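You operate a simulated robot arm through the tools that you are given. There is no shell and no other tool. Be economical: measure what you need, move in short steps, check, and stop when the job is done.

The job below is to be done with a simulated two-armed robot. You get a single attempt, and the scene is never put back.

TASK
Move both guide rails to their green marks and lock them again.

It is judged by the outcome, as a careful person would: the job done as asked, and still so three seconds after it is handed in. It fails if anything else is knocked over, pushed out of place, dropped, spilled or broken.

THE ROBOT
Two 7-joint arms with two-finger parallel grippers on one trunk, on a base that drives. Base frame: it is fixed to the floor where the robot stands at the start and does not move with it; the origin is under the middle of the robot, x ahead of it, y to its left, z up; the surface under the hand at the start is at about z = 0.83. Readings come in m, rad, newtons and seconds.
The left shoulder is at the start at [0.07, 0.187, 1.265], the right one opposite. With the tool pointing down near the work surface each hand reaches from about 0.2 to 0.78 m from the robot's upright axis, wherever it stands, measured 20 degrees to its own side. Places, roughly: back guide lever [0.6, 0.6, 1]; back guide rail [0.9, 0.5, 1]; black stop lever [0.6, 0.5, 0.9]; blue clamp lever [0.6, 0.4, 0.9]; carriage lever [1.1, 0.3, 1.2]; foot block knob [1, 0.4, 1.1]; front guide lever [0.7, 0.2, 1]; front guide rail [0.9, 0.2, 1]; green press lever [0.6, 0.4, 0.9]; infeed belt switch [0.7, 0.3, 0.9]. Payload 3.91 kg a hand.
The tool frame of a hand sits at the grasp point between the pads (the TCP): z along the fingers, y along the line on which they close. The tips reach 0.03 m beyond it. Largest opening 0.11 m; finger width 0.02, thickness 0.01; the body of the gripper, 0.048 by 0.112 m, starts 0.055 m behind the TCP.
Orientation is that of the tool frame in the base frame, as [roll, pitch, yaw] about the fixed x, y, z axes, in that order (R = Rz(yaw) Ry(pitch) Rx(roll)). With the fingers straight down and closing along the base's y, the tool's x points along the base's -x, its y along +y and its z along -z.

THE INTERFACE
- The arms move only by the tool jog_arm. It takes "left_targets", "right_targets" or both (then of equal length, played together; a hand with none holds still); each is a list of rows, each an object (a shift or turn left out is 0, a gripper value left out holds the last) with "xyz": the shift along the tool's x, y, z in m, a list of three; "rot": the turn, a rotation vector about the tool's x, y, z in rad, a list of three; "claw": the closure, from 0 (fully open) to 1 (shut). In form: [{"xyz": [dx, dy, dz], "rot": [ax, ay, az], "claw": claw}, ...]. A call has 1 to 8 rows; each row is the pose to reach, as a shift and turn from the pose commanded when the call began, along the tool's axes at that moment. Each row takes 0.2 s and may step no farther than 0.05 m and 0.15 rad from the row before; otherwise, or with a gripper value out of range, the whole call is refused. A pose out of reach is approached as far as the arm can. The call stops where the force on the tool passes 90 N (or 10 N more than at its start, if that is more) or the arm is blocked; 0.2 s more then pass. Each finger travels about 0.072 m/s and halts on what it meets, pressing with about 45 N; the grip force reading is that of the motor and also rises with nothing between the fingers. The clock runs only during rows and for 0.2 s after the last one: add rows that repeat a pose to give the fingers time. The reply holds the time, the measured pose of the TCP, the force on the tool along the base axes, the opening and the grip force, in the units named above and with some noise, with the torque about the TCP (base axes, N m) and any sound that the robot's microphone picked up, and new pictures: "show" is both (left out), scene, wrist or none (wrist: the cameras of the hands that moved).
- Cameras (640 x 400 px; columns grow to the right, rows downward): "scene" is now at [0.1133, 0.058, 1.4812]; the picture's right is [0.62, -0.79, 0.00], its down [-0.49, -0.39, -0.78] and it looks along [0.61, 0.48, -0.63] (base axes); focal length 283 px, centre (320, 200). "left" rides on the left gripper at [0.072, -0.017, -0.103] in its tool frame; the picture's right is [0.23, 0.97, 0.00], its down [-0.76, 0.18, -0.62] and it looks along [-0.61, 0.14, 0.78] (tool axes); focal length 222 px, centre (320, 200). "right" rides on the right gripper at [0.072, 0.017, -0.103] in its tool frame; the picture's right is [-0.23, 0.97, 0.00], its down [-0.76, -0.18, -0.62] and it looks along [-0.61, -0.14, 0.78] (tool axes); focal length 222 px, centre (320, 200). There is no depth. A picture from a camera that has moved, and an enlarged one, comes with that camera's place and axes in the base frame and with its lens. The place of the scene camera against the robot may be out by one fixed shift of up to 0.012 m in any direction.
- move_column(by): slides the trunk up (or, below 0, down) by that many m; the arms and the scene camera ride with it, the base frame stays. It gives what a move gives, with no picture.
- base_move(legs): drives the robot by 1 to 6 legs, each [ahead, turn to the left] in m and rad, along the robot's own axes; the way and the turn of a leg run together, so that a leg with both is an arc; at most 1.5 m and 3.142 rad a leg. The arms and the cameras ride along, it lands a little off, and it stops where it bumps. It gives what a move gives, and a new picture of the scene camera.
- head_to(pan, tilt): turns the head with the scene camera to pan (to the left, within 1.501 rad either way) and tilt (down, from -0.506 to 1.204), counted from straight ahead of the robot. It gives what a move gives, and a new picture of the scene camera.
- close_up(camera, box): a new picture of the part [left, top, right, bottom] of that camera's present view, enlarged. No time passes.
- finish_job(): hands the job in; it is judged then, once.

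Work in short steps. Places have to be worked out from the pictures, the camera data and where the tool is seen: move nearer, look again, correct. Check each grasp and each placing, and mend what went wrong. You have 120 turns and 260 pictures in all, those below and enlarged ones among them. Open the grippers and draw the arms clear of the work before you hand the job in, unless the task says otherwise; then end with one line.

The tools are called by a JSON object that holds its "api" and its "payload". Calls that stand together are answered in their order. jog_arm: Moves the arms, as the interface text tells. Its arguments: {"type":"object","properties":{"left_targets":{"type":"array"},"right_targets":{"type":"array"},"show":{"type":"string","enum":["both","scene","wrist","none"]}},"required":[]} The other tools are called the same way: move_column (by) slides the trunk up or down; base_move (legs) drives the base; head_to (pan, tilt) turns the head that bears the scene camera; close_up (camera, box) takes an enlarged picture of a part of a camera's view; finish_job () hands the job in.

At the start:

```text
t: 0.0
left_position: [0.3867, 0.5046, 1.1739]
left_tcp_rot: [-3.141, -0.001, -3.141]
left_wrist_force: [-0.2, 0.3, 1.0]
left_wrist_torque: [0.01, -0.04, 0.02]
left_width: 0.1099
left_grip_force: 0.1
right_position: [0.4564, 0.0327, 1.16]
right_tcp_rot: [-3.142, 0.0, -3.141]
right_wrist_force: [0.1, 0.5, -0.4]
right_wrist_torque: [-0.03, -0.01, 0.0]
right_width: 0.1101
right_grip_force: 0.0
trunk travel left (down, up): [-0.775, 0.165]
robot x, y, heading: [-0.0001, 0.0002, 0.003]
head pan, tilt: [0.667, 0.679]
```

scene: 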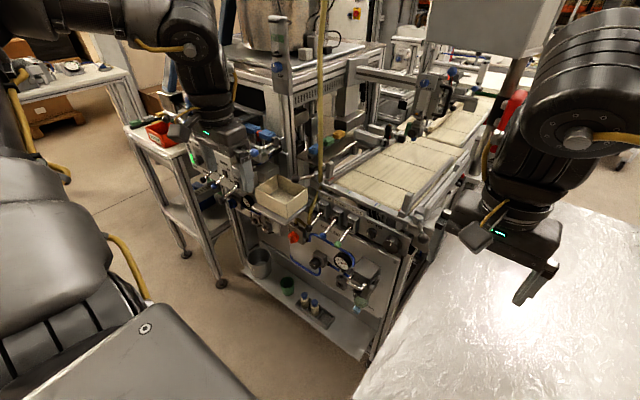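
right: 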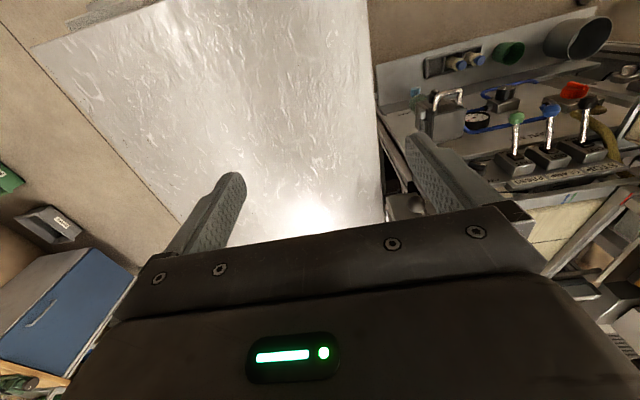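
left: 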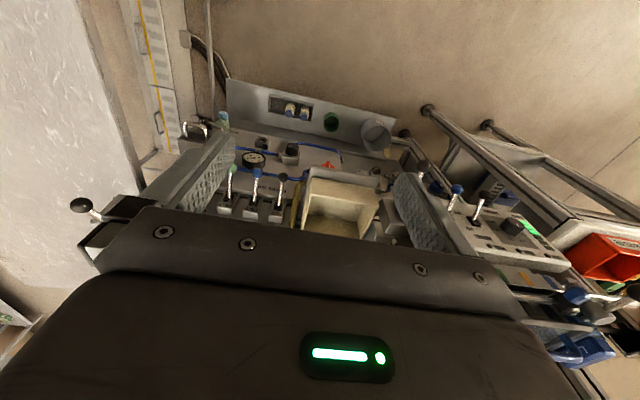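

The scene shows a conveyor with two guide rails. I'll enlarge the area round the belt to find the levers, scales and green marks.

{"api": "close_up", "payload": {"camera": "scene", "box": [300, 60, 500, 250]}}

{"api": "close_up", "payload": {"camera": "scene", "box": [180, 100, 380, 250]}}

```text
2.11 times, centred on (400, 155) of scene
camera zoom: at [0.1133, 0.058, 1.4812], right [0.62, -0.79, 0.0], down [-0.49, -0.39, -0.78], along [0.61, 0.48, -0.63], focal length 595 px, centre (152, 295)
```

zoom: 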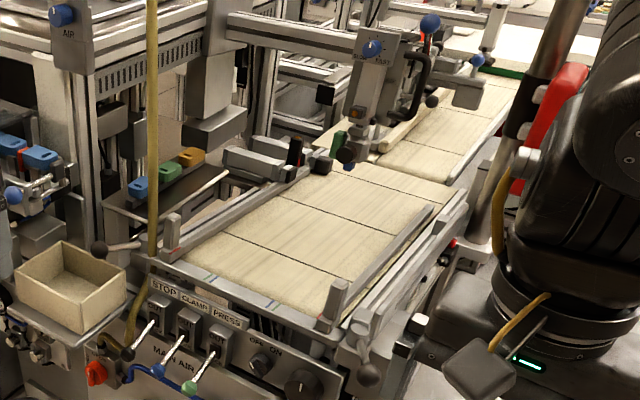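

```text
2.67 times, centred on (280, 175) of scene
camera zoom: at [0.1133, 0.058, 1.4812], right [0.62, -0.79, 0.0], down [-0.49, -0.39, -0.78], along [0.61, 0.48, -0.63], focal length 754 px, centre (427, 267)
```

zoom: 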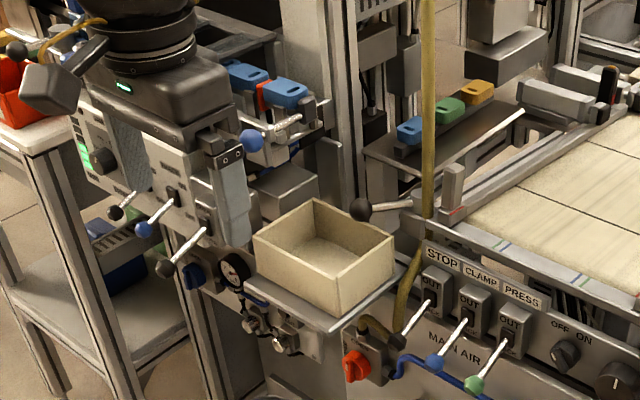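

The back lever (black ball) sits near the yellow hose, and the front lever is by the right side of the belt end. The marks are on the plate at the belt's near end, so I'll enlarge both ends.

{"api": "close_up", "payload": {"camera": "scene", "box": [300, 150, 370, 194]}}

{"api": "close_up", "payload": {"camera": "scene", "box": [365, 180, 445, 250]}}

```text
9.09 times, centred on (335, 172) of scene
camera zoom: at [0.1133, 0.058, 1.4812], right [0.62, -0.79, 0.0], down [-0.49, -0.39, -0.78], along [0.61, 0.48, -0.63], focal length 2570 px, centre (184, 454)
```

zoom: 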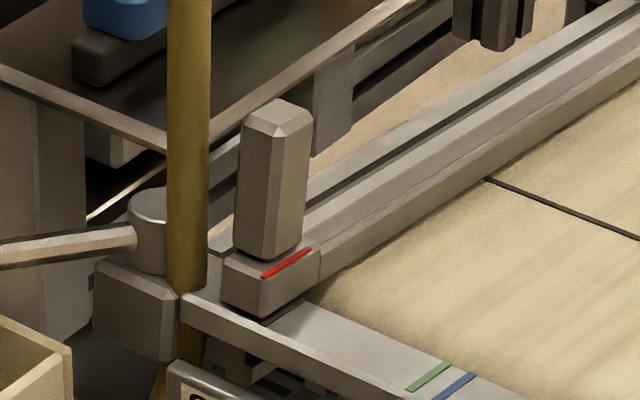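

```text
5.71 times, centred on (405, 215) of scene
camera zoom: at [0.1133, 0.058, 1.4812], right [0.62, -0.79, 0.0], down [-0.49, -0.39, -0.78], along [0.61, 0.48, -0.63], focal length 1615 px, centre (-166, 114)
```

zoom: 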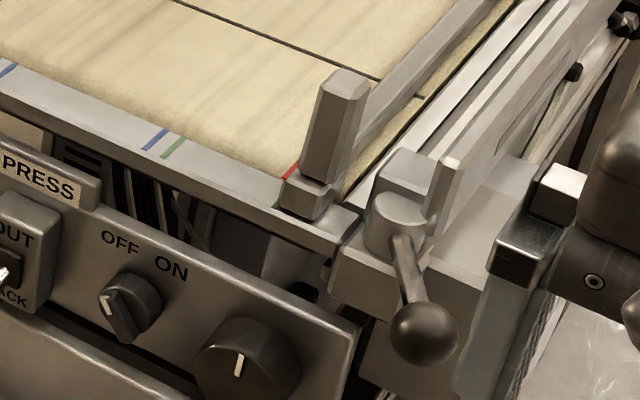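

Each rail end carries a red index line and an upright post. The green marks on the cross bar lie inward of both posts. I'll raise the column so the head camera gets a second viewpoint for triangulation.

{"api": "move_column", "payload": {"by": 0.15}}

{"api": "close_up", "payload": {"camera": "scene", "box": [280, 180, 440, 280]}}

```text
t: 1.8
left_position: [0.3854, 0.5044, 1.3231]
left_tcp_rot: [-3.141, 0.0, -3.141]
left_wrist_force: [-0.4, -0.2, -0.1]
left_wrist_torque: [-0.01, -0.01, 0.0]
left_width: 0.1098
left_grip_force: 0.1
right_position: [0.4563, 0.0324, 1.3095]
right_tcp_rot: [3.141, 0.0, 3.141]
right_wrist_force: [0.2, 0.6, -0.3]
right_wrist_torque: [-0.03, 0.0, -0.01]
right_width: 0.1098
right_grip_force: 0.0
trunk travel left (down, up): [-0.925, 0.015]
robot x, y, heading: [0.0037, -0.0007, 0.006]
head pan, tilt: [0.667, 0.679]
```

```text
4.00 times, centred on (360, 230) of scene
camera zoom: at [0.1134, 0.058, 1.6312], right [0.62, -0.79, 0.0], down [-0.49, -0.39, -0.78], along [0.61, 0.48, -0.63], focal length 1131 px, centre (160, 80)
```

zoom: 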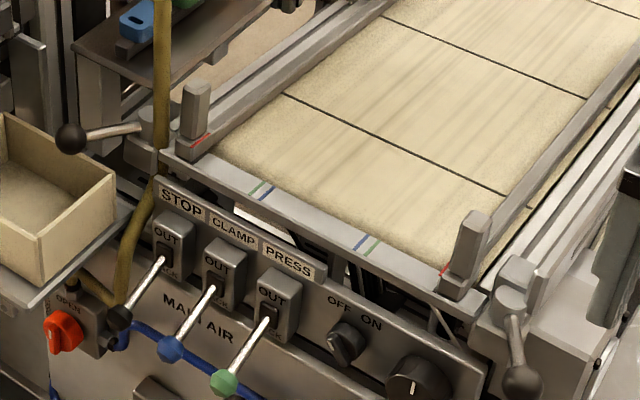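

Triangulation gives:

| Item | Position (m) |
|---|---|
| Back red index | [.70, .48, .98] |
| Back green mark | y≈.417 |
| Back lever hub | about [.69, .52] |
| Back lever ball | [.63, .566, .985] |
| Front red index | [.70, .247, .98] |
| Front green mark | y≈.307 |
| Front lever hub | about [.70, .195] |
| Front lever ball | [.65, .158, .97] |

I'll bring the left hand to the region above the back lever ball, keeping to the left of the hose.

{"api": "jog_arm", "payload": {"left_targets": [{"xyz": [-0.03, 0.02, 0.02]}, {"xyz": [-0.065, 0.04, 0.05]}, {"xyz": [-0.1, 0.06, 0.08]}, {"xyz": [-0.135, 0.075, 0.11]}, {"xyz": [-0.17, 0.075, 0.14]}, {"xyz": [-0.2, 0.075, 0.165]}]}}

```text
refused: row 2 steps farther than a row can; nothing moved
```

That step was slightly too long, so I'll use smaller ones.

{"api": "jog_arm", "payload": {"left_targets": [{"xyz": [-0.03, 0.02, 0.02]}, {"xyz": [-0.06, 0.035, 0.045]}, {"xyz": [-0.09, 0.05, 0.07]}, {"xyz": [-0.12, 0.065, 0.095]}, {"xyz": [-0.15, 0.075, 0.12]}, {"xyz": [-0.18, 0.075, 0.145]}, {"xyz": [-0.2, 0.075, 0.165]}]}}

```text
t: 3.4
left_position: [0.5875, 0.5767, 1.1581]
left_tcp_rot: [-3.141, 0.001, -3.14]
left_wrist_force: [0.8, 1.1, 0.3]
left_wrist_torque: [0.01, 0.02, -0.02]
left_width: 0.1099
left_grip_force: 0.1
right_position: [0.457, 0.0323, 1.3105]
right_tcp_rot: [3.141, -0.001, -3.141]
right_wrist_force: [-0.2, 0.1, 0.4]
right_wrist_torque: [0.03, -0.02, 0.01]
right_width: 0.1101
right_grip_force: 0.0
trunk travel left (down, up): [-0.925, 0.015]
robot x, y, heading: [0.0009, 0.0026, -0.002]
head pan, tilt: [0.667, 0.679]
camera scene: at [0.1149, 0.0577, 1.6312], right [0.62, -0.79, 0.0], down [-0.49, -0.39, -0.78], along [0.61, 0.48, -0.63], focal length 283 px, centre (320, 200)
camera left: at [0.5149, 0.5611, 1.2612], right [-0.23, 0.97, 0.0], down [0.76, 0.18, 0.62], along [0.61, 0.14, -0.78], focal length 222 px, centre (320, 200)
```

scene: 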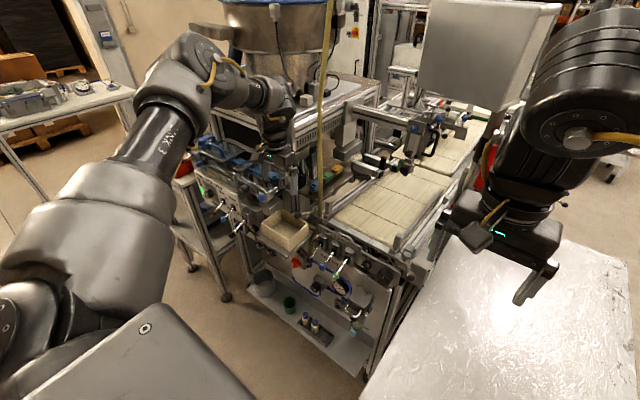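
left: 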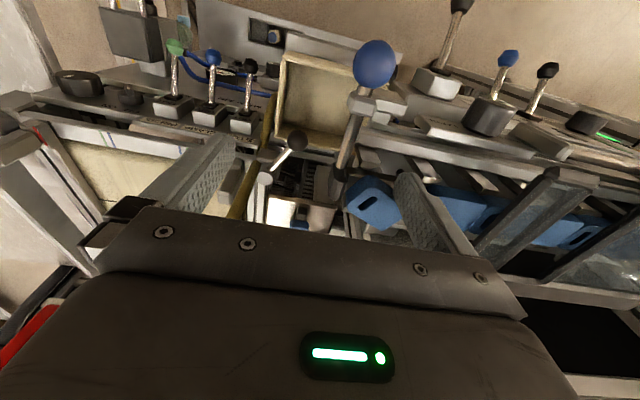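

A blue-ball lever sits close to the left hand and must be avoided. I'll zoom in on it from both cameras.

{"api": "close_up", "payload": {"camera": "scene", "box": [190, 110, 350, 240]}}

{"api": "close_up", "payload": {"camera": "left", "box": [200, 20, 420, 240]}}

```text
3.08 times, centred on (270, 175) of scene
camera zoom: at [0.1149, 0.0577, 1.6312], right [0.62, -0.79, 0.0], down [-0.49, -0.39, -0.78], along [0.61, 0.48, -0.63], focal length 870 px, centre (474, 277)
```

zoom: 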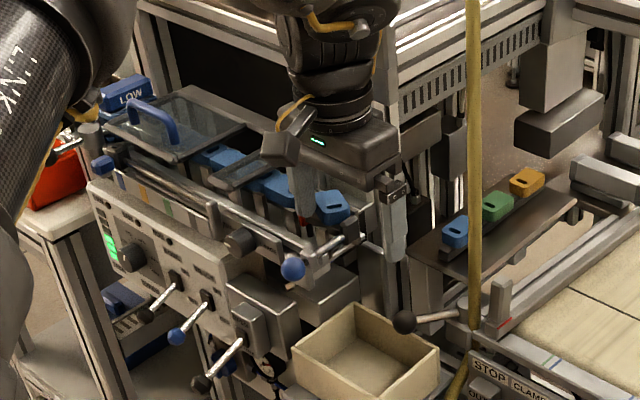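

```text
1.82 times, centred on (310, 130) of left
camera zoom: at [0.5149, 0.5611, 1.2612], right [-0.23, 0.97, 0.0], down [0.76, 0.18, 0.62], along [0.61, 0.14, -0.78], focal length 404 px, centre (338, 327)
```

zoom: 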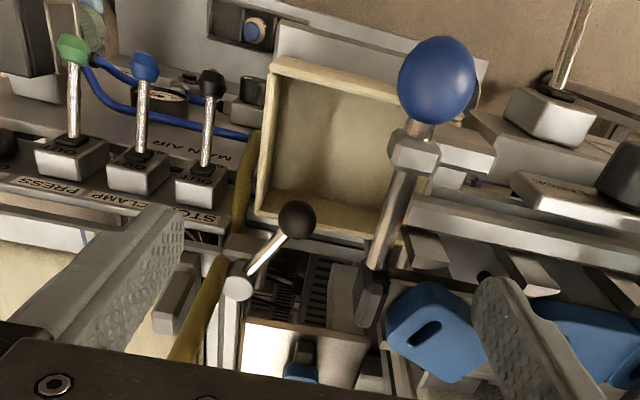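

The blue-ball lever is at about [.53, .605, 1.10] and runs alongside the left hand. The hose is at about [.68, .505], right next to the back hub, so the back side is tight. I'll start with the simpler front side, using the right hand to learn how a lever works.

{"api": "jog_arm", "payload": {"right_targets": [{"xyz": [-0.022, 0.021, 0.031]}, {"xyz": [-0.044, 0.042, 0.062]}, {"xyz": [-0.066, 0.063, 0.093]}, {"xyz": [-0.088, 0.084, 0.124]}, {"xyz": [-0.11, 0.105, 0.155]}, {"xyz": [-0.13, 0.12, 0.18]}]}}

```text
t: 4.8
left_position: [0.5865, 0.5757, 1.1595]
left_tcp_rot: [3.141, 0.002, -3.14]
left_wrist_force: [0.1, 0.2, 0.7]
left_wrist_torque: [0.02, 0.01, 0.01]
left_width: 0.1101
left_grip_force: 0.0
right_position: [0.5513, 0.0916, 1.1402]
right_tcp_rot: [3.134, 0.003, 3.14]
right_wrist_force: [0.9, 0.4, 0.6]
right_wrist_torque: [0.01, 0.01, 0.0]
right_width: 0.1099
right_grip_force: 0.0
right hand out of reach, approached as far as the arm can: row 4, 5, 6
trunk travel left (down, up): [-0.925, 0.015]
robot x, y, heading: [-0.0021, 0.0004, -0.0]
head pan, tilt: [0.667, 0.679]
camera scene: at [0.1139, 0.0579, 1.6312], right [0.62, -0.79, 0.0], down [-0.49, -0.39, -0.78], along [0.61, 0.48, -0.63], focal length 283 px, centre (320, 200)
camera right: at [0.4781, 0.1058, 1.2452], right [0.23, 0.97, 0.01], down [0.76, -0.18, 0.62], along [0.61, -0.14, -0.78], focal length 222 px, centre (320, 200)
```

scene: 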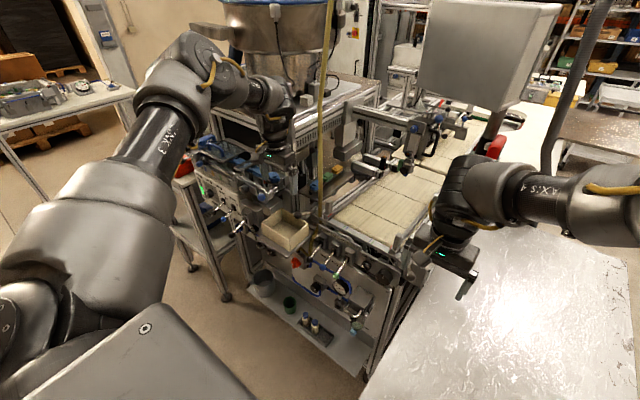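
right: 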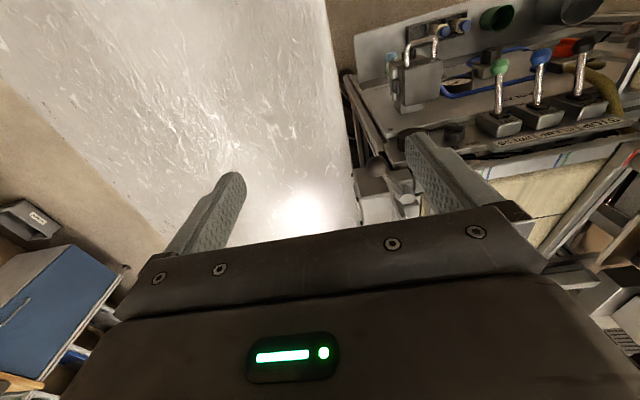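

The right arm can't get far enough across, but the left shoulder is closer to the front lever. I'll retract the right hand and bring the left over toward the front lever.

{"api": "jog_arm", "payload": {"right_targets": [{"xyz": [0.025, -0.025, -0.025]}, {"xyz": [0.05, -0.05, -0.05]}, {"xyz": [0.075, -0.075, -0.075]}, {"xyz": [0.1, -0.1, -0.1]}, {"xyz": [0.12, -0.13, -0.12]}, {"xyz": [0.14, -0.16, -0.12]}, {"xyz": [0.16, -0.19, -0.12]}, {"xyz": [0.18, -0.22, -0.12]}], "left_targets": [{"xyz": [0.03, 0, -0.03]}, {"xyz": [0.06, -0.03, -0.04]}, {"xyz": [0.08, -0.075, -0.04]}, {"xyz": [0.08, -0.125, -0.04]}, {"xyz": [0.08, -0.175, -0.04]}, {"xyz": [0.08, -0.225, -0.04]}, {"xyz": [0.08, -0.275, -0.04]}, {"xyz": [0.07, -0.32, -0.04]}]}}

```text
t: 6.5
left_position: [0.5156, 0.2552, 1.1991]
left_tcp_rot: [-3.142, 0.003, -3.141]
left_wrist_force: [0.1, -0.1, -0.1]
left_wrist_torque: [0.04, 0.02, 0.01]
left_width: 0.1098
left_grip_force: 0.0
right_position: [0.3698, -0.1297, 1.2609]
right_tcp_rot: [3.139, -0.001, 3.14]
right_wrist_force: [-0.1, -0.1, 0.3]
right_wrist_torque: [0.03, -0.02, 0.05]
right_width: 0.1101
right_grip_force: 0.1
trunk travel left (down, up): [-0.925, 0.015]
robot x, y, heading: [-0.0004, 0.003, -0.0]
head pan, tilt: [0.667, 0.679]
camera scene: at [0.1147, 0.0541, 1.6313], right [0.62, -0.79, 0.0], down [-0.49, -0.39, -0.78], along [0.61, 0.48, -0.63], focal length 283 px, centre (320, 200)
camera right: at [0.2968, -0.1153, 1.3643], right [0.23, 0.97, 0.0], down [0.76, -0.18, 0.62], along [0.61, -0.14, -0.78], focal length 222 px, centre (320, 200)
camera left: at [0.4435, 0.2401, 1.3027], right [-0.23, 0.97, 0.0], down [0.76, 0.18, 0.62], along [0.61, 0.14, -0.78], focal length 222 px, centre (320, 200)
```

scene: 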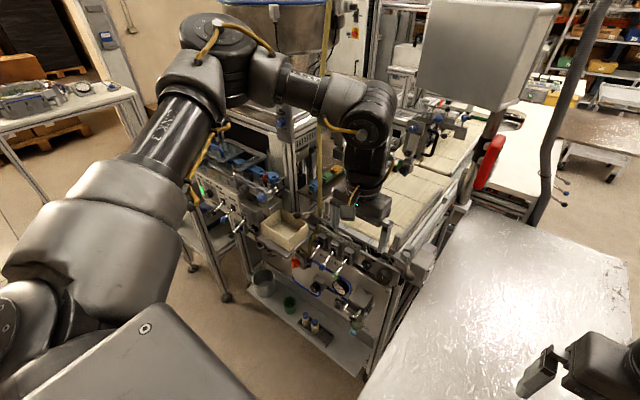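
right: 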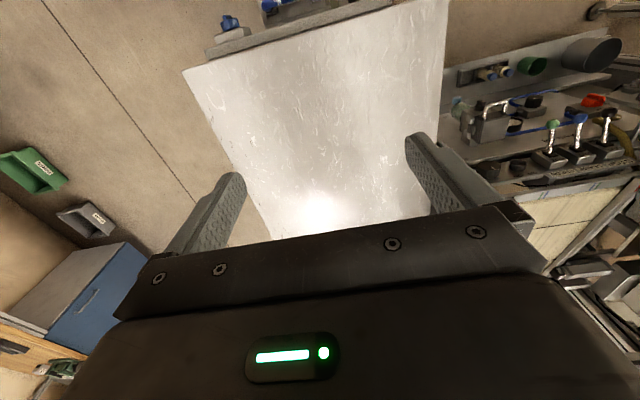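
left: 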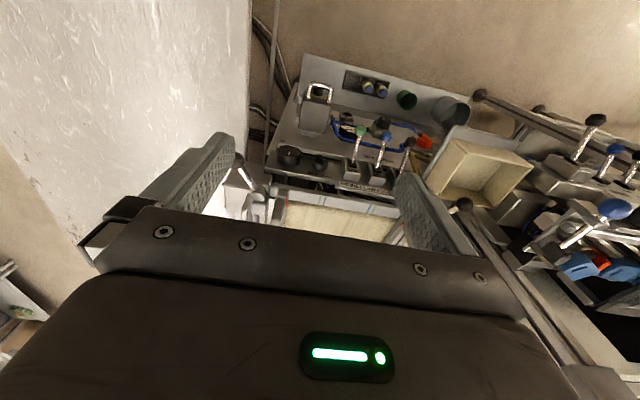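

The left camera now sees both levers. I'll move above the front lever and look.

{"api": "jog_arm", "payload": {"left_targets": [{"xyz": [-0.02, -0.035, 0.02]}, {"xyz": [-0.04, -0.07, 0.04]}, {"xyz": [-0.06, -0.095, 0.06]}], "show": "none"}}

{"api": "close_up", "payload": {"camera": "left", "box": [190, 60, 450, 230]}}

{"api": "close_up", "payload": {"camera": "scene", "box": [360, 200, 440, 300]}}

```text
t: 7.3
left_position: [0.5131, 0.2609, 1.1906]
left_tcp_rot: [3.141, -0.001, -3.141]
left_wrist_force: [0.5, -0.1, -0.4]
left_wrist_torque: [0.01, 0.0, 0.02]
left_width: 0.1101
left_grip_force: 0.1
left hand out of reach, approached as far as the arm can: row 1, 2, 3
right_position: [0.3693, -0.1276, 1.262]
right_tcp_rot: [3.141, 0.0, 3.141]
right_wrist_force: [-0.8, -0.5, 0.8]
right_wrist_torque: [0.05, 0.02, -0.01]
right_width: 0.1102
right_grip_force: 0.0
trunk travel left (down, up): [-0.925, 0.015]
robot x, y, heading: [-0.0034, -0.0031, -0.002]
head pan, tilt: [0.667, 0.679]
```

```text
2.35 times, centred on (320, 145) of left
camera zoom: at [0.4401, 0.2452, 1.2937], right [-0.23, 0.97, 0.0], down [0.76, 0.18, 0.62], along [0.61, 0.14, -0.78], focal length 523 px, centre (320, 329)
```

zoom: 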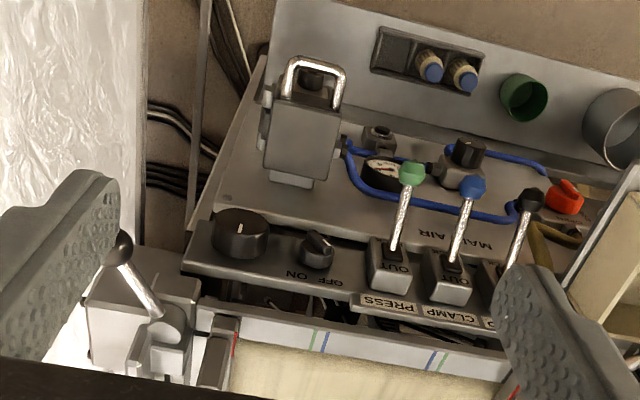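

```text
4.00 times, centred on (400, 250) of scene
camera zoom: at [0.1135, 0.0578, 1.6312], right [0.62, -0.79, 0.0], down [-0.49, -0.39, -0.78], along [0.61, 0.48, -0.63], focal length 1131 px, centre (0, 0)
```

zoom: 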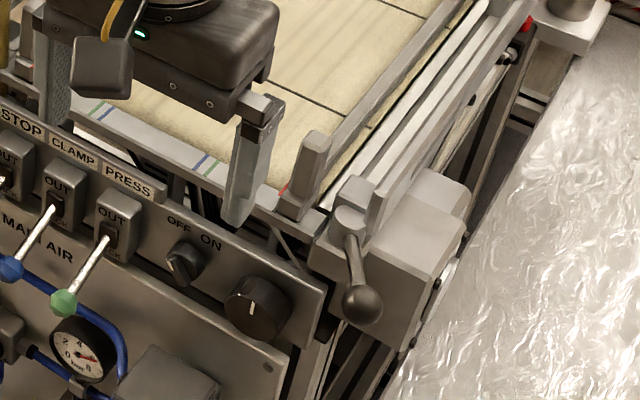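

At this height the arm is limited, but the reach should be better lower down. I'll lower first, then move across toward the ball.

{"api": "jog_arm", "payload": {"left_targets": [{"xyz": [0, 0, 0.04]}, {"xyz": [0, 0, 0.08]}, {"xyz": [-0.01, -0.04, 0.08]}, {"xyz": [-0.02, -0.08, 0.08]}, {"xyz": [-0.03, -0.1, 0.08]}], "show": "wrist"}}

```text
t: 8.6
left_position: [0.4882, 0.2598, 1.1626]
left_tcp_rot: [-3.14, 0.0, -3.141]
left_wrist_force: [-0.6, 0.5, -0.4]
left_wrist_torque: [0.01, -0.01, -0.04]
left_width: 0.11
left_grip_force: 0.1
left hand out of reach, approached as far as the arm can: row 1, 2, 3, 4, 5
right_position: [0.3689, -0.1263, 1.2616]
right_tcp_rot: [-3.14, 0.0, 3.141]
right_wrist_force: [0.0, 1.0, 0.0]
right_wrist_torque: [0.04, -0.01, -0.02]
right_width: 0.11
right_grip_force: 0.0
trunk travel left (down, up): [-0.925, 0.015]
robot x, y, heading: [-0.0026, -0.0029, -0.003]
head pan, tilt: [0.667, 0.679]
camera left: at [0.4163, 0.245, 1.2659], right [-0.23, 0.97, 0.0], down [0.76, 0.18, 0.62], along [0.61, 0.14, -0.78], focal length 222 px, centre (320, 200)
```

left: 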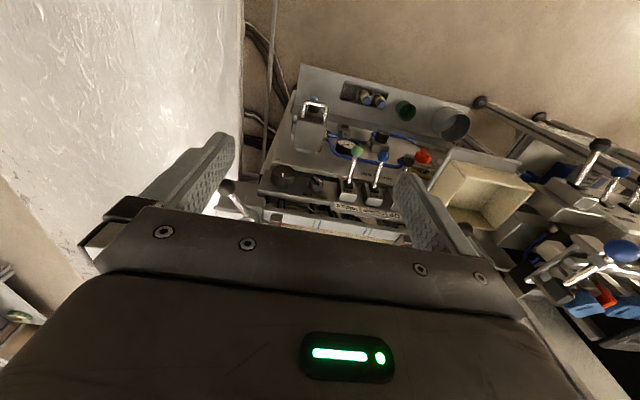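

Something in the arm is at a joint limit. I'll try letting the tool yaw with the arm, using a positive turn about tool z, and see whether it frees.

{"api": "jog_arm", "payload": {"left_targets": [{"xyz": [0, 0, 0], "rot": [0, 0, 0.15]}, {"xyz": [0, -0.02, 0], "rot": [0, 0, 0.3]}, {"xyz": [0, -0.04, 0.02], "rot": [0, 0, 0.45]}, {"xyz": [0, -0.06, 0.04], "rot": [0, 0, 0.5]}], "show": "none"}}

```text
t: 9.6
left_position: [0.4665, 0.2542, 1.1551]
left_tcp_rot: [-3.139, 0.0, 2.639]
left_wrist_force: [-0.1, -0.1, 0.0]
left_wrist_torque: [-0.02, 0.01, -0.01]
left_width: 0.1099
left_grip_force: 0.0
left hand out of reach, approached as far as the arm can: row 2, 3, 4
right_position: [0.3694, -0.1281, 1.2602]
right_tcp_rot: [-3.141, 0.002, 3.141]
right_wrist_force: [0.2, 0.3, -0.3]
right_wrist_torque: [-0.01, 0.03, -0.02]
right_width: 0.1098
right_grip_force: 0.0
trunk travel left (down, up): [-0.925, 0.015]
robot x, y, heading: [0.0025, -0.0035, -0.003]
head pan, tilt: [0.667, 0.679]
```

The arm configuration looks stuck, so I may need to reposition the base. I'll look down round it first to see what clearance there is.

{"api": "head_to", "payload": {"pan": 0.1, "tilt": 1.15}}

```text
t: 10.5
left_position: [0.4671, 0.2543, 1.1539]
left_tcp_rot: [-3.14, 0.003, 2.642]
left_wrist_force: [-0.3, 0.0, 0.0]
left_wrist_torque: [0.02, -0.01, -0.01]
left_width: 0.1101
left_grip_force: 0.1
right_position: [0.3699, -0.1287, 1.2614]
right_tcp_rot: [3.141, -0.001, -3.139]
right_wrist_force: [-0.6, 0.4, -1.1]
right_wrist_torque: [0.02, 0.0, 0.01]
right_width: 0.11
right_grip_force: 0.1
trunk travel left (down, up): [-0.925, 0.015]
robot x, y, heading: [-0.0039, -0.0016, 0.0]
head pan, tilt: [0.099, 1.15]
camera scene: at [0.1052, 0.0107, 1.5965], right [0.1, -0.99, 0.0], down [-0.91, -0.09, -0.41], along [0.41, 0.04, -0.91], focal length 283 px, centre (320, 200)
```

scene: 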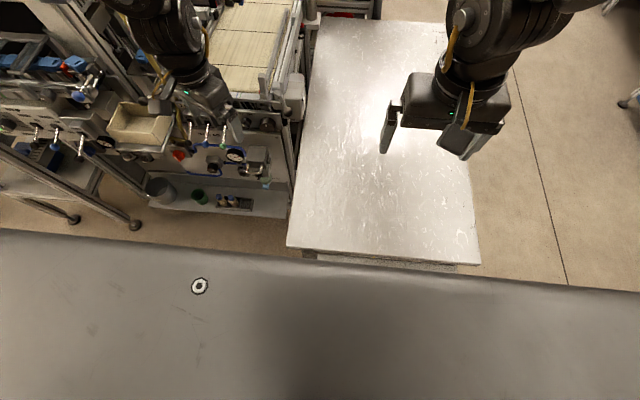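

The deck is just the robot's chest, and nothing useful shows there. The limit looks like wrist bend with the tool straight down at this reach. I'll undo the yaw and tilt the fingers forward by 0.6 rad, which should free the reach.

{"api": "jog_arm", "payload": {"left_targets": [{"rot": [-0.025, -0.098, -0.0807]}, {"rot": [-0.05, -0.196, -0.161]}, {"rot": [-0.075, -0.294, -0.242]}, {"rot": [-0.1, -0.391, -0.323]}, {"rot": [-0.125, -0.489, -0.403]}, {"rot": [-0.15, -0.587, -0.484]}], "show": "none"}}

{"api": "head_to", "payload": {"pan": 0.4, "tilt": 0.75}}

```text
t: 11.9
left_position: [0.4807, 0.2884, 1.145]
left_tcp_rot: [-3.131, 0.602, 3.138]
left_wrist_force: [-0.2, -0.2, 0.0]
left_wrist_torque: [-0.01, 0.02, -0.01]
left_width: 0.1098
left_grip_force: 0.0
left hand out of reach, approached as far as the arm can: row 5, 6
right_position: [0.3694, -0.1272, 1.2612]
right_tcp_rot: [3.141, 0.001, 3.141]
right_wrist_force: [-0.8, 0.6, 1.0]
right_wrist_torque: [-0.02, -0.01, 0.01]
right_width: 0.1103
right_grip_force: 0.1
trunk travel left (down, up): [-0.925, 0.015]
robot x, y, heading: [0.0031, 0.0016, -0.001]
head pan, tilt: [0.099, 1.15]
```

```text
t: 12.8
left_position: [0.4806, 0.2858, 1.145]
left_tcp_rot: [-3.132, 0.599, 3.134]
left_wrist_force: [-1.1, 0.5, -0.2]
left_wrist_torque: [0.01, 0.02, -0.02]
left_width: 0.1098
left_grip_force: 0.1
right_position: [0.3688, -0.1284, 1.2603]
right_tcp_rot: [3.141, -0.001, -3.14]
right_wrist_force: [-0.3, 0.2, 0.2]
right_wrist_torque: [0.01, 0.01, 0.0]
right_width: 0.1101
right_grip_force: 0.1
trunk travel left (down, up): [-0.925, 0.015]
robot x, y, heading: [0.0, -0.0008, -0.001]
head pan, tilt: [0.4, 0.75]
camera scene: at [0.1223, 0.0366, 1.6252], right [0.39, -0.92, 0.0], down [-0.63, -0.27, -0.73], along [0.67, 0.28, -0.68], focal length 283 px, centre (320, 200)
```

scene: 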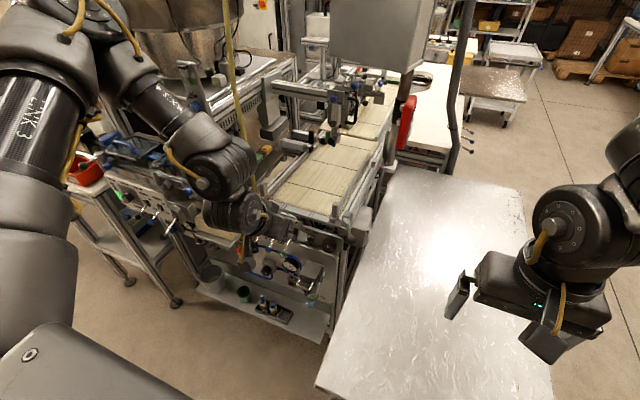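

The left arm seems limited in swinging inward. Turning the base right by about 0.35 rad puts the front lever in the left arm's natural zone, and the hands are high enough to sweep clear.

{"api": "base_move", "payload": {"legs": [[0, -0.35]]}}

```text
t: 14.3
left_position: [0.5514, 0.1034, 1.1445]
left_tcp_rot: [-3.133, 0.6, 2.78]
left_wrist_force: [-0.7, -0.2, -0.8]
left_wrist_torque: [0.04, 0.01, 0.03]
left_width: 0.11
left_grip_force: 0.0
right_position: [0.3022, -0.2469, 1.2607]
right_tcp_rot: [-3.14, 0.0, 2.788]
right_wrist_force: [-0.1, -0.1, -1.2]
right_wrist_torque: [-0.02, 0.02, -0.01]
right_width: 0.11
right_grip_force: 0.2
trunk travel left (down, up): [-0.925, 0.015]
robot x, y, heading: [0.0032, -0.0047, -0.354]
head pan, tilt: [0.4, 0.75]
camera scene: at [0.1262, -0.0072, 1.6252], right [0.04, -1.0, 0.0], down [-0.68, -0.03, -0.73], along [0.73, 0.03, -0.68], focal length 283 px, centre (320, 200)
```

scene: 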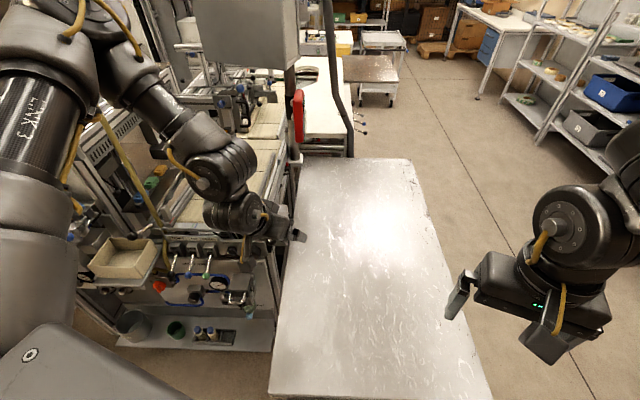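

The hand is now at [.55, .10, 1.14]. I'll look from the left wrist and the head zoomed onto the front lever.

{"api": "close_up", "payload": {"camera": "left", "box": [0, 0, 640, 400]}}

{"api": "close_up", "payload": {"camera": "scene", "box": [180, 170, 340, 290]}}

```text
1.00 times, centred on (320, 200) of left (not enlarged: the box is as wide or as high as the picture)
camera zoom: at [0.4348, 0.131, 1.1894], right [0.17, 0.98, -0.14], down [0.32, 0.07, 0.94], along [0.93, -0.21, -0.3], focal length 222 px, centre (320, 200)
```

zoom: 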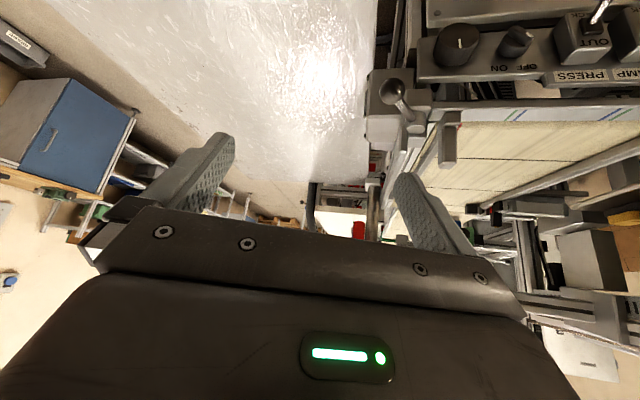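

```text
3.33 times, centred on (260, 230) of scene
camera zoom: at [0.1262, -0.0072, 1.6252], right [0.04, -1.0, 0.0], down [-0.68, -0.03, -0.73], along [0.73, 0.03, -0.68], focal length 942 px, centre (520, 100)
```

zoom: 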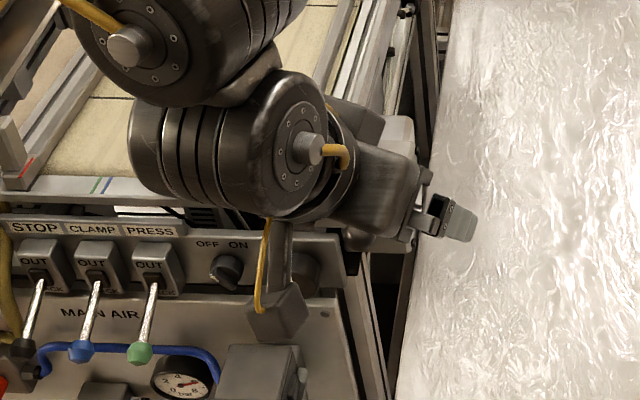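

The ball is at about [.655, .155, .972] by both cameras. I'll rotate the tool 0.5 rad counter-clockwise so the fingers close across the lever.

{"api": "jog_arm", "payload": {"left_targets": [{"rot": [-0.071, 0, -0.103]}, {"rot": [-0.142, 0, -0.206]}, {"rot": [-0.212, 0, -0.31]}, {"rot": [-0.283, 0, -0.413]}], "show": "wrist"}}

```text
t: 15.3
left_position: [0.5541, 0.2497, 1.1044]
left_tcp_rot: [-3.07, 0.606, -3.026]
left_wrist_force: [0.0, 0.7, 0.3]
left_wrist_torque: [-0.01, 0.0, -0.01]
left_width: 0.1103
left_grip_force: 0.1
left hand out of reach, approached as far as the arm can: row 1, 2, 3, 4
right_position: [0.3016, -0.2461, 1.2612]
right_tcp_rot: [-3.141, -0.001, 2.786]
right_wrist_force: [-0.2, -0.3, 0.8]
right_wrist_torque: [-0.01, -0.01, 0.04]
right_width: 0.1102
right_grip_force: 0.1
trunk travel left (down, up): [-0.925, 0.015]
robot x, y, heading: [-0.0022, 0.0032, -0.359]
head pan, tilt: [0.4, 0.75]
camera left: at [0.4361, 0.2283, 1.1489], right [-0.26, 0.95, -0.19], down [0.25, 0.25, 0.93], along [0.93, 0.19, -0.3], focal length 222 px, centre (320, 200)
```

left: 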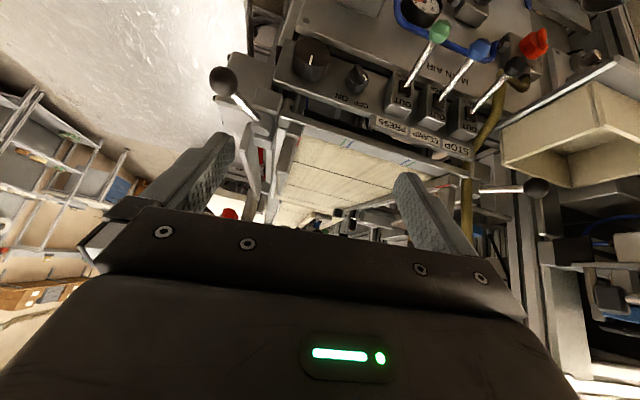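

The drift shows that inward reach depends on how far the hand is below the shoulder, and the start pose had it only about 0.1 m below. I'll back the left hand out along its axis, then lower the column.

{"api": "jog_arm", "payload": {"left_targets": [{"xyz": [0, 0, -0.04]}, {"xyz": [0, 0, -0.08]}, {"xyz": [0, 0, -0.12]}, {"xyz": [0, 0, -0.16]}], "show": "none"}}

{"api": "move_column", "payload": {"by": -0.2}}

```text
t: 16.3
left_position: [0.5366, 0.2748, 1.2308]
left_tcp_rot: [-3.066, 0.608, -3.032]
left_wrist_force: [0.5, 0.0, 0.0]
left_wrist_torque: [0.02, 0.01, -0.01]
left_width: 0.1099
left_grip_force: 0.0
left hand out of reach, approached as far as the arm can: row 2, 3, 4
right_position: [0.3005, -0.2468, 1.2621]
right_tcp_rot: [-3.141, 0.002, 2.788]
right_wrist_force: [-0.4, -0.1, -0.6]
right_wrist_torque: [-0.03, 0.01, 0.02]
right_width: 0.11
right_grip_force: 0.0
trunk travel left (down, up): [-0.925, 0.015]
robot x, y, heading: [-0.0003, -0.0049, -0.352]
head pan, tilt: [0.4, 0.75]
```

```text
t: 18.5
left_position: [0.5379, 0.2734, 1.0299]
left_tcp_rot: [-3.068, 0.606, -3.032]
left_wrist_force: [-0.3, -0.6, 0.4]
left_wrist_torque: [-0.02, 0.03, -0.01]
left_width: 0.1098
left_grip_force: 0.0
right_position: [0.3014, -0.2477, 1.0602]
right_tcp_rot: [-3.141, 0.0, 2.786]
right_wrist_force: [-0.2, 0.0, -0.5]
right_wrist_torque: [0.0, 0.03, -0.01]
right_width: 0.1101
right_grip_force: 0.0
trunk travel left (down, up): [-0.725, 0.215]
robot x, y, heading: [-0.0002, -0.001, -0.358]
head pan, tilt: [0.4, 0.75]
```

Even backing off was limited, so the folded arm is the constraint rather than distance. With the shoulder lower, I'll try moving forward and up slightly, then across.

{"api": "jog_arm", "payload": {"left_targets": [{"xyz": [-0.037, 0, -0.01]}, {"xyz": [-0.075, 0, -0.021]}, {"xyz": [-0.07, -0.045, -0.024]}, {"xyz": [-0.066, -0.09, -0.027]}]}}

```text
t: 19.5
left_position: [0.587, 0.2804, 1.0916]
left_tcp_rot: [-3.065, 0.609, -3.037]
left_wrist_force: [-0.1, 0.0, 0.5]
left_wrist_torque: [0.02, 0.01, -0.01]
left_width: 0.1101
left_grip_force: 0.1
left hand out of reach, approached as far as the arm can: row 3, 4
right_position: [0.3011, -0.2484, 1.0618]
right_tcp_rot: [3.141, -0.001, 2.789]
right_wrist_force: [-0.2, -0.4, -0.2]
right_wrist_torque: [-0.04, 0.03, 0.01]
right_width: 0.1101
right_grip_force: 0.1
trunk travel left (down, up): [-0.725, 0.215]
robot x, y, heading: [-0.0011, 0.0013, -0.35]
head pan, tilt: [0.4, 0.75]
camera scene: at [0.1253, -0.0089, 1.4253], right [0.04, -1.0, 0.0], down [-0.68, -0.03, -0.73], along [0.73, 0.03, -0.68], focal length 283 px, centre (320, 200)
camera left: at [0.4686, 0.2592, 1.1358], right [-0.25, 0.95, -0.19], down [0.25, 0.25, 0.93], along [0.94, 0.18, -0.3], focal length 222 px, centre (320, 200)
```

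scene: 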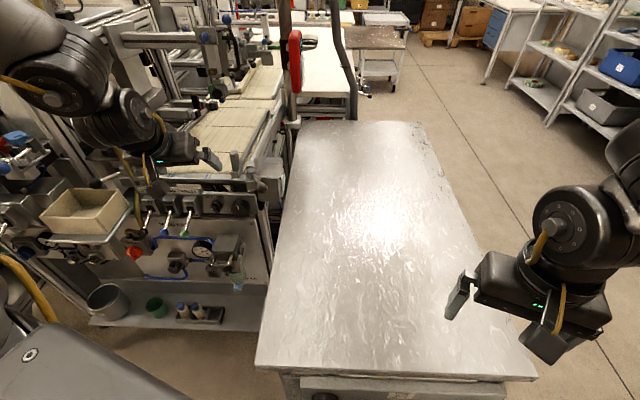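
left: 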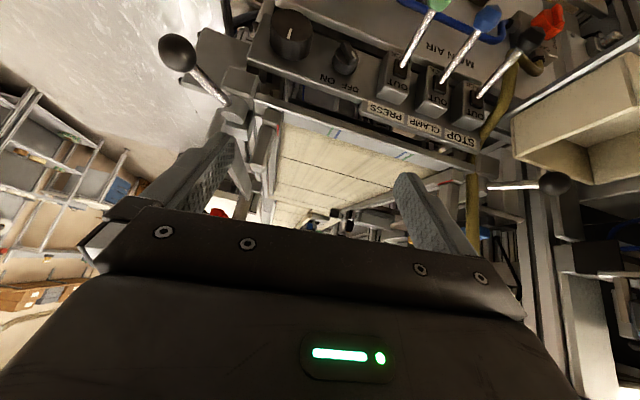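

Inward motion of the left hand stays blocked, so I'll do it the other way round. I'll turn the robot left to a heading of about 0.35. The front lever then falls in front of the right arm and the back lever to the left arm. I'll raise the column first for clearance.

{"api": "move_column", "payload": {"by": 0.1}}

{"api": "base_move", "payload": {"legs": [[0, 0.7]]}}

```text
t: 20.8
left_position: [0.587, 0.2795, 1.1901]
left_tcp_rot: [-3.065, 0.607, -3.036]
left_wrist_force: [-1.1, -0.8, 0.8]
left_wrist_torque: [0.01, -0.01, 0.0]
left_width: 0.1104
left_grip_force: 0.1
right_position: [0.3011, -0.2483, 1.1612]
right_tcp_rot: [-3.141, 0.001, 2.787]
right_wrist_force: [0.1, 0.5, 0.2]
right_wrist_torque: [0.0, 0.02, 0.0]
right_width: 0.11
right_grip_force: 0.1
trunk travel left (down, up): [-0.825, 0.115]
robot x, y, heading: [-0.0018, 0.0026, -0.357]
head pan, tilt: [0.4, 0.75]
```

```text
t: 23.1
left_position: [0.2734, 0.5878, 1.191]
left_tcp_rot: [-3.065, 0.609, -2.346]
left_wrist_force: [0.2, -0.1, -0.5]
left_wrist_torque: [-0.03, -0.03, 0.02]
left_width: 0.1101
left_grip_force: 0.0
right_position: [0.3906, -0.0001, 1.1606]
right_tcp_rot: [3.141, -0.001, -2.806]
right_wrist_force: [0.5, 0.1, 0.4]
right_wrist_torque: [-0.04, -0.02, 0.02]
right_width: 0.11
right_grip_force: 0.1
trunk travel left (down, up): [-0.825, 0.115]
robot x, y, heading: [0.0013, -0.0037, 0.335]
head pan, tilt: [0.4, 0.75]
camera scene: at [0.1049, 0.0762, 1.5253], right [0.67, -0.74, 0.0], down [-0.51, -0.46, -0.73], along [0.54, 0.49, -0.68], focal length 283 px, centre (320, 200)
```

scene: 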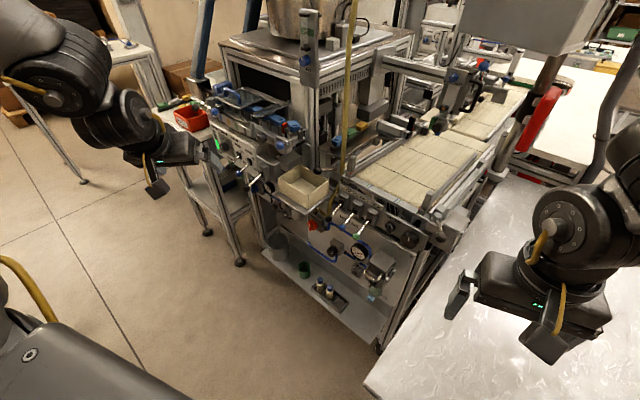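

The right hand now has the front lever ahead of it, and its closing line lies across the lever. I'll advance to just behind and above the ball.

{"api": "jog_arm", "payload": {"right_targets": [{"xyz": [-0.044, 0.009, 0.007]}, {"xyz": [-0.088, 0.018, 0.014]}, {"xyz": [-0.132, 0.027, 0.02]}, {"xyz": [-0.176, 0.036, 0.027]}, {"xyz": [-0.22, 0.046, 0.034]}, {"xyz": [-0.263, 0.056, 0.04]}]}}

```text
t: 24.4
left_position: [0.2718, 0.5906, 1.1913]
left_tcp_rot: [-3.063, 0.609, -2.344]
left_wrist_force: [-0.1, -0.4, 0.1]
left_wrist_torque: [0.01, -0.01, 0.02]
left_width: 0.1102
left_grip_force: 0.2
right_position: [0.5582, 0.1442, 1.1246]
right_tcp_rot: [3.141, 0.004, -2.811]
right_wrist_force: [-0.3, 0.0, -0.2]
right_wrist_torque: [0.0, -0.02, 0.04]
right_width: 0.1098
right_grip_force: 0.1
right hand out of reach, approached as far as the arm can: row 5, 6
trunk travel left (down, up): [-0.825, 0.115]
robot x, y, heading: [-0.0015, 0.0012, 0.334]
head pan, tilt: [0.4, 0.75]
camera scene: at [0.1021, 0.0789, 1.5254], right [0.67, -0.74, 0.0], down [-0.5, -0.46, -0.73], along [0.54, 0.49, -0.68], focal length 283 px, centre (320, 200)
camera right: at [0.4831, 0.135, 1.2284], right [-0.1, 0.99, 0.0], down [0.78, 0.08, 0.63], along [0.62, 0.06, -0.78], focal length 222 px, centre (320, 200)
```

scene: 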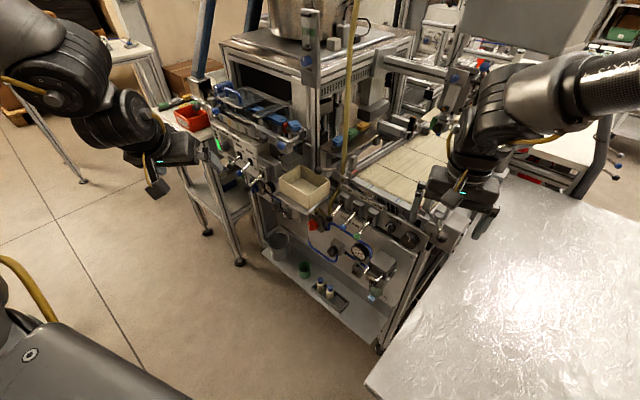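
right: 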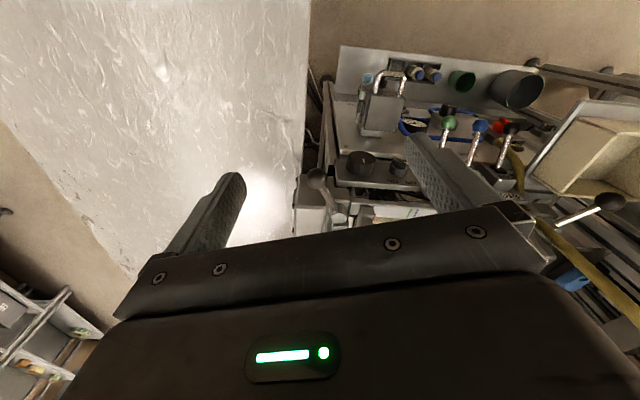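

The straight-down reach ends here, about 0.1 m short. I'll tilt the fingers forward to gain reach.

{"api": "jog_arm", "payload": {"right_targets": [{"rot": [0, -0.14, 0]}, {"rot": [0, -0.28, 0]}, {"rot": [0, -0.42, 0]}, {"rot": [0, -0.56, 0]}, {"rot": [0, -0.7, 0]}], "show": "none"}}

{"api": "jog_arm", "payload": {"right_targets": [{"xyz": [-0.03, 0, 0.03]}, {"xyz": [-0.03, 0, 0.07]}]}}

```text
t: 25.6
left_position: [0.2728, 0.5898, 1.1917]
left_tcp_rot: [-3.063, 0.608, -2.344]
left_wrist_force: [0.5, -0.5, -1.4]
left_wrist_torque: [0.01, 0.01, -0.03]
left_width: 0.11
left_grip_force: 0.0
right_position: [0.5622, 0.1429, 1.1265]
right_tcp_rot: [-3.141, 0.701, -2.805]
right_wrist_force: [-0.3, 0.2, 0.6]
right_wrist_torque: [0.0, 0.0, 0.0]
right_width: 0.1098
right_grip_force: 0.0
trunk travel left (down, up): [-0.825, 0.115]
robot x, y, heading: [-0.0001, -0.0012, 0.336]
head pan, tilt: [0.4, 0.75]
```

```text
t: 26.2
left_position: [0.2753, 0.5898, 1.1898]
left_tcp_rot: [-3.067, 0.606, -2.346]
left_wrist_force: [0.2, 0.0, -0.4]
left_wrist_torque: [0.02, 0.01, 0.01]
left_width: 0.1102
left_grip_force: 0.1
right_position: [0.6295, 0.1652, 1.0878]
right_tcp_rot: [3.141, 0.698, -2.807]
right_wrist_force: [0.7, 0.5, -0.5]
right_wrist_torque: [-0.02, 0.05, 0.02]
right_width: 0.11
right_grip_force: 0.0
trunk travel left (down, up): [-0.825, 0.115]
robot x, y, heading: [0.0018, 0.0025, 0.338]
head pan, tilt: [0.4, 0.75]
camera scene: at [0.1074, 0.0777, 1.5251], right [0.67, -0.74, 0.0], down [-0.51, -0.46, -0.73], along [0.54, 0.49, -0.68], focal length 283 px, centre (320, 200)
camera right: at [0.5073, 0.139, 1.1215], right [-0.16, 0.98, 0.15], down [0.23, -0.11, 0.97], along [0.96, 0.18, -0.21], focal length 222 px, centre (320, 200)
```

scene: 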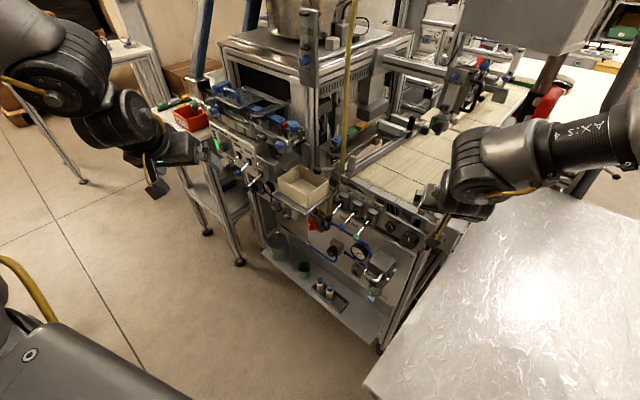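
right: 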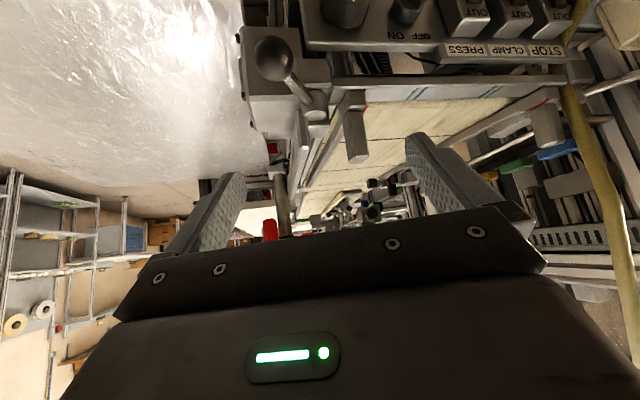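

Tilting works: the hand is at [.63, .165, 1.088], and the ball re-measures at [.654, .150, .972]. I'll half-close the claw, line up, and approach along the finger axis.

{"api": "jog_arm", "payload": {"right_targets": [{"xyz": [0.03, -0.011, 0], "claw": 0.45}, {"xyz": [0.061, -0.022, 0], "claw": 0.45}, {"xyz": [0.061, -0.022, 0.03], "claw": 0.45}, {"xyz": [0.061, -0.022, 0.055], "claw": 0.45}], "show": "wrist"}}

```text
t: 27.2
left_position: [0.2733, 0.5895, 1.1902]
left_tcp_rot: [-3.067, 0.606, -2.346]
left_wrist_force: [0.2, 0.1, 0.5]
left_wrist_torque: [-0.01, -0.02, 0.03]
left_width: 0.1098
left_grip_force: 0.2
right_position: [0.6226, 0.1408, 1.0086]
right_tcp_rot: [-3.14, 0.697, -2.808]
right_wrist_force: [-0.2, 0.6, 0.2]
right_wrist_torque: [0.03, -0.02, -0.01]
right_width: 0.0604
right_grip_force: 0.1
trunk travel left (down, up): [-0.825, 0.115]
robot x, y, heading: [-0.0012, -0.0028, 0.333]
head pan, tilt: [0.4, 0.75]
camera right: at [0.5012, 0.1146, 1.0411], right [-0.16, 0.98, 0.15], down [0.23, -0.11, 0.97], along [0.96, 0.18, -0.21], focal length 222 px, centre (320, 200)
```

right: 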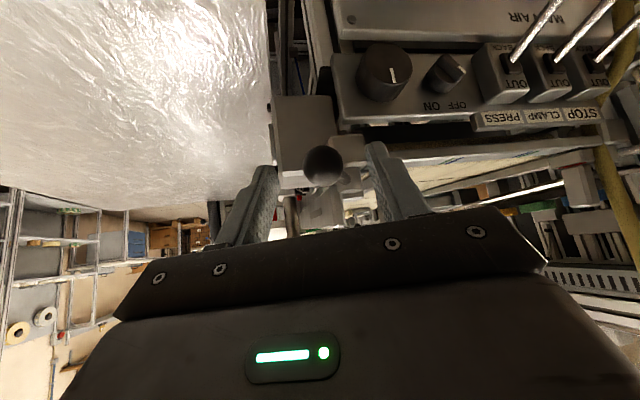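

The ball is centred between the fingers, and triangulation puts it at about [.64, .147, .985], some 0.03 m further along. I'll advance and close on it.

{"api": "jog_arm", "payload": {"right_targets": [{"xyz": [0, 0, 0.015]}, {"xyz": [0, 0, 0.032]}, {"xyz": [0, 0, 0.032], "claw": 0.8}, {"xyz": [0, 0, 0.032], "claw": 0.8}, {"xyz": [0, 0, 0.032], "claw": 0.8}], "show": "wrist"}}

```text
t: 28.4
left_position: [0.2749, 0.5887, 1.1918]
left_tcp_rot: [-3.067, 0.606, -2.346]
left_wrist_force: [0.4, -0.1, 0.5]
left_wrist_torque: [0.0, 0.02, 0.03]
left_width: 0.11
left_grip_force: 0.1
right_position: [0.6378, 0.1479, 0.987]
right_tcp_rot: [-3.141, 0.702, -2.809]
right_wrist_force: [1.2, 1.2, -1.6]
right_wrist_torque: [0.16, -0.44, -0.04]
right_width: 0.027
right_grip_force: 45.9
right hand out of reach, approached as far as the arm can: row 2, 3, 4, 5
trunk travel left (down, up): [-0.825, 0.115]
robot x, y, heading: [0.0018, -0.0027, 0.333]
head pan, tilt: [0.4, 0.75]
camera right: at [0.5163, 0.1228, 1.0193], right [-0.15, 0.98, 0.15], down [0.23, -0.11, 0.97], along [0.96, 0.18, -0.21], focal length 222 px, centre (320, 200)
```

right: 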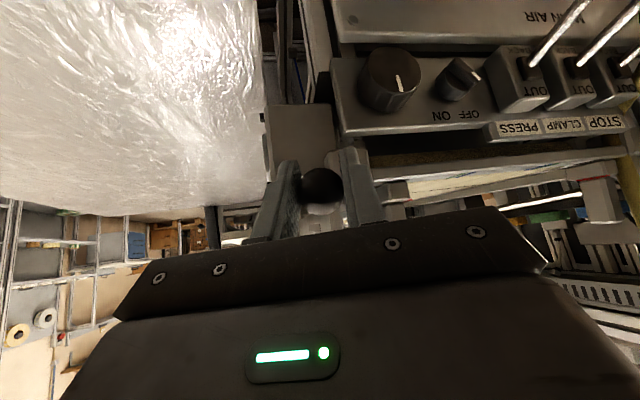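

The ball is gripped (width .027 m), and the closing axis is almost tangent to the lever's arc. I'll test a small outward push (-y) and read the force.

{"api": "jog_arm", "payload": {"right_targets": [{"xyz": [0, -0.008, 0]}, {"xyz": [0, -0.016, 0]}], "show": "none"}}

```text
t: 29.1
left_position: [0.2766, 0.5984, 1.1866]
left_tcp_rot: [-3.062, 0.599, -2.344]
left_wrist_force: [-1.0, 0.9, 0.0]
left_wrist_torque: [-0.01, 0.02, 0.01]
left_width: 0.1099
left_grip_force: 0.0
right_position: [0.6379, 0.1461, 0.9873]
right_tcp_rot: [3.138, 0.698, -2.809]
right_wrist_force: [12.9, 40.8, -13.4]
right_wrist_torque: [0.0, -0.32, 0.06]
right_width: 0.0269
right_grip_force: 45.2
right hand out of reach, approached as far as the arm can: row 1, 2
trunk travel left (down, up): [-0.825, 0.115]
robot x, y, heading: [0.0027, -0.0018, 0.339]
head pan, tilt: [0.4, 0.75]
```

Outward it resists with about 40 N and doesn't move, which looks like the locked end stop. Now I'll try inward (+y).

{"api": "jog_arm", "payload": {"right_targets": [{"xyz": [0, 0.01, 0]}, {"xyz": [0, 0.02, 0]}, {"xyz": [0, 0.03, 0]}], "show": "none"}}

```text
t: 29.9
left_position: [0.2722, 0.5898, 1.1907]
left_tcp_rot: [-3.067, 0.605, -2.345]
left_wrist_force: [0.4, 0.3, 0.0]
left_wrist_torque: [-0.02, 0.01, 0.02]
left_width: 0.1099
left_grip_force: 0.1
right_position: [0.6273, 0.1618, 0.9872]
right_tcp_rot: [-3.135, 0.698, -2.803]
right_wrist_force: [7.2, -4.4, 2.3]
right_wrist_torque: [-0.12, 0.01, -0.42]
right_width: 0.0275
right_grip_force: 45.0
trunk travel left (down, up): [-0.825, 0.115]
robot x, y, heading: [0.0021, -0.0049, 0.334]
head pan, tilt: [0.4, 0.75]
```

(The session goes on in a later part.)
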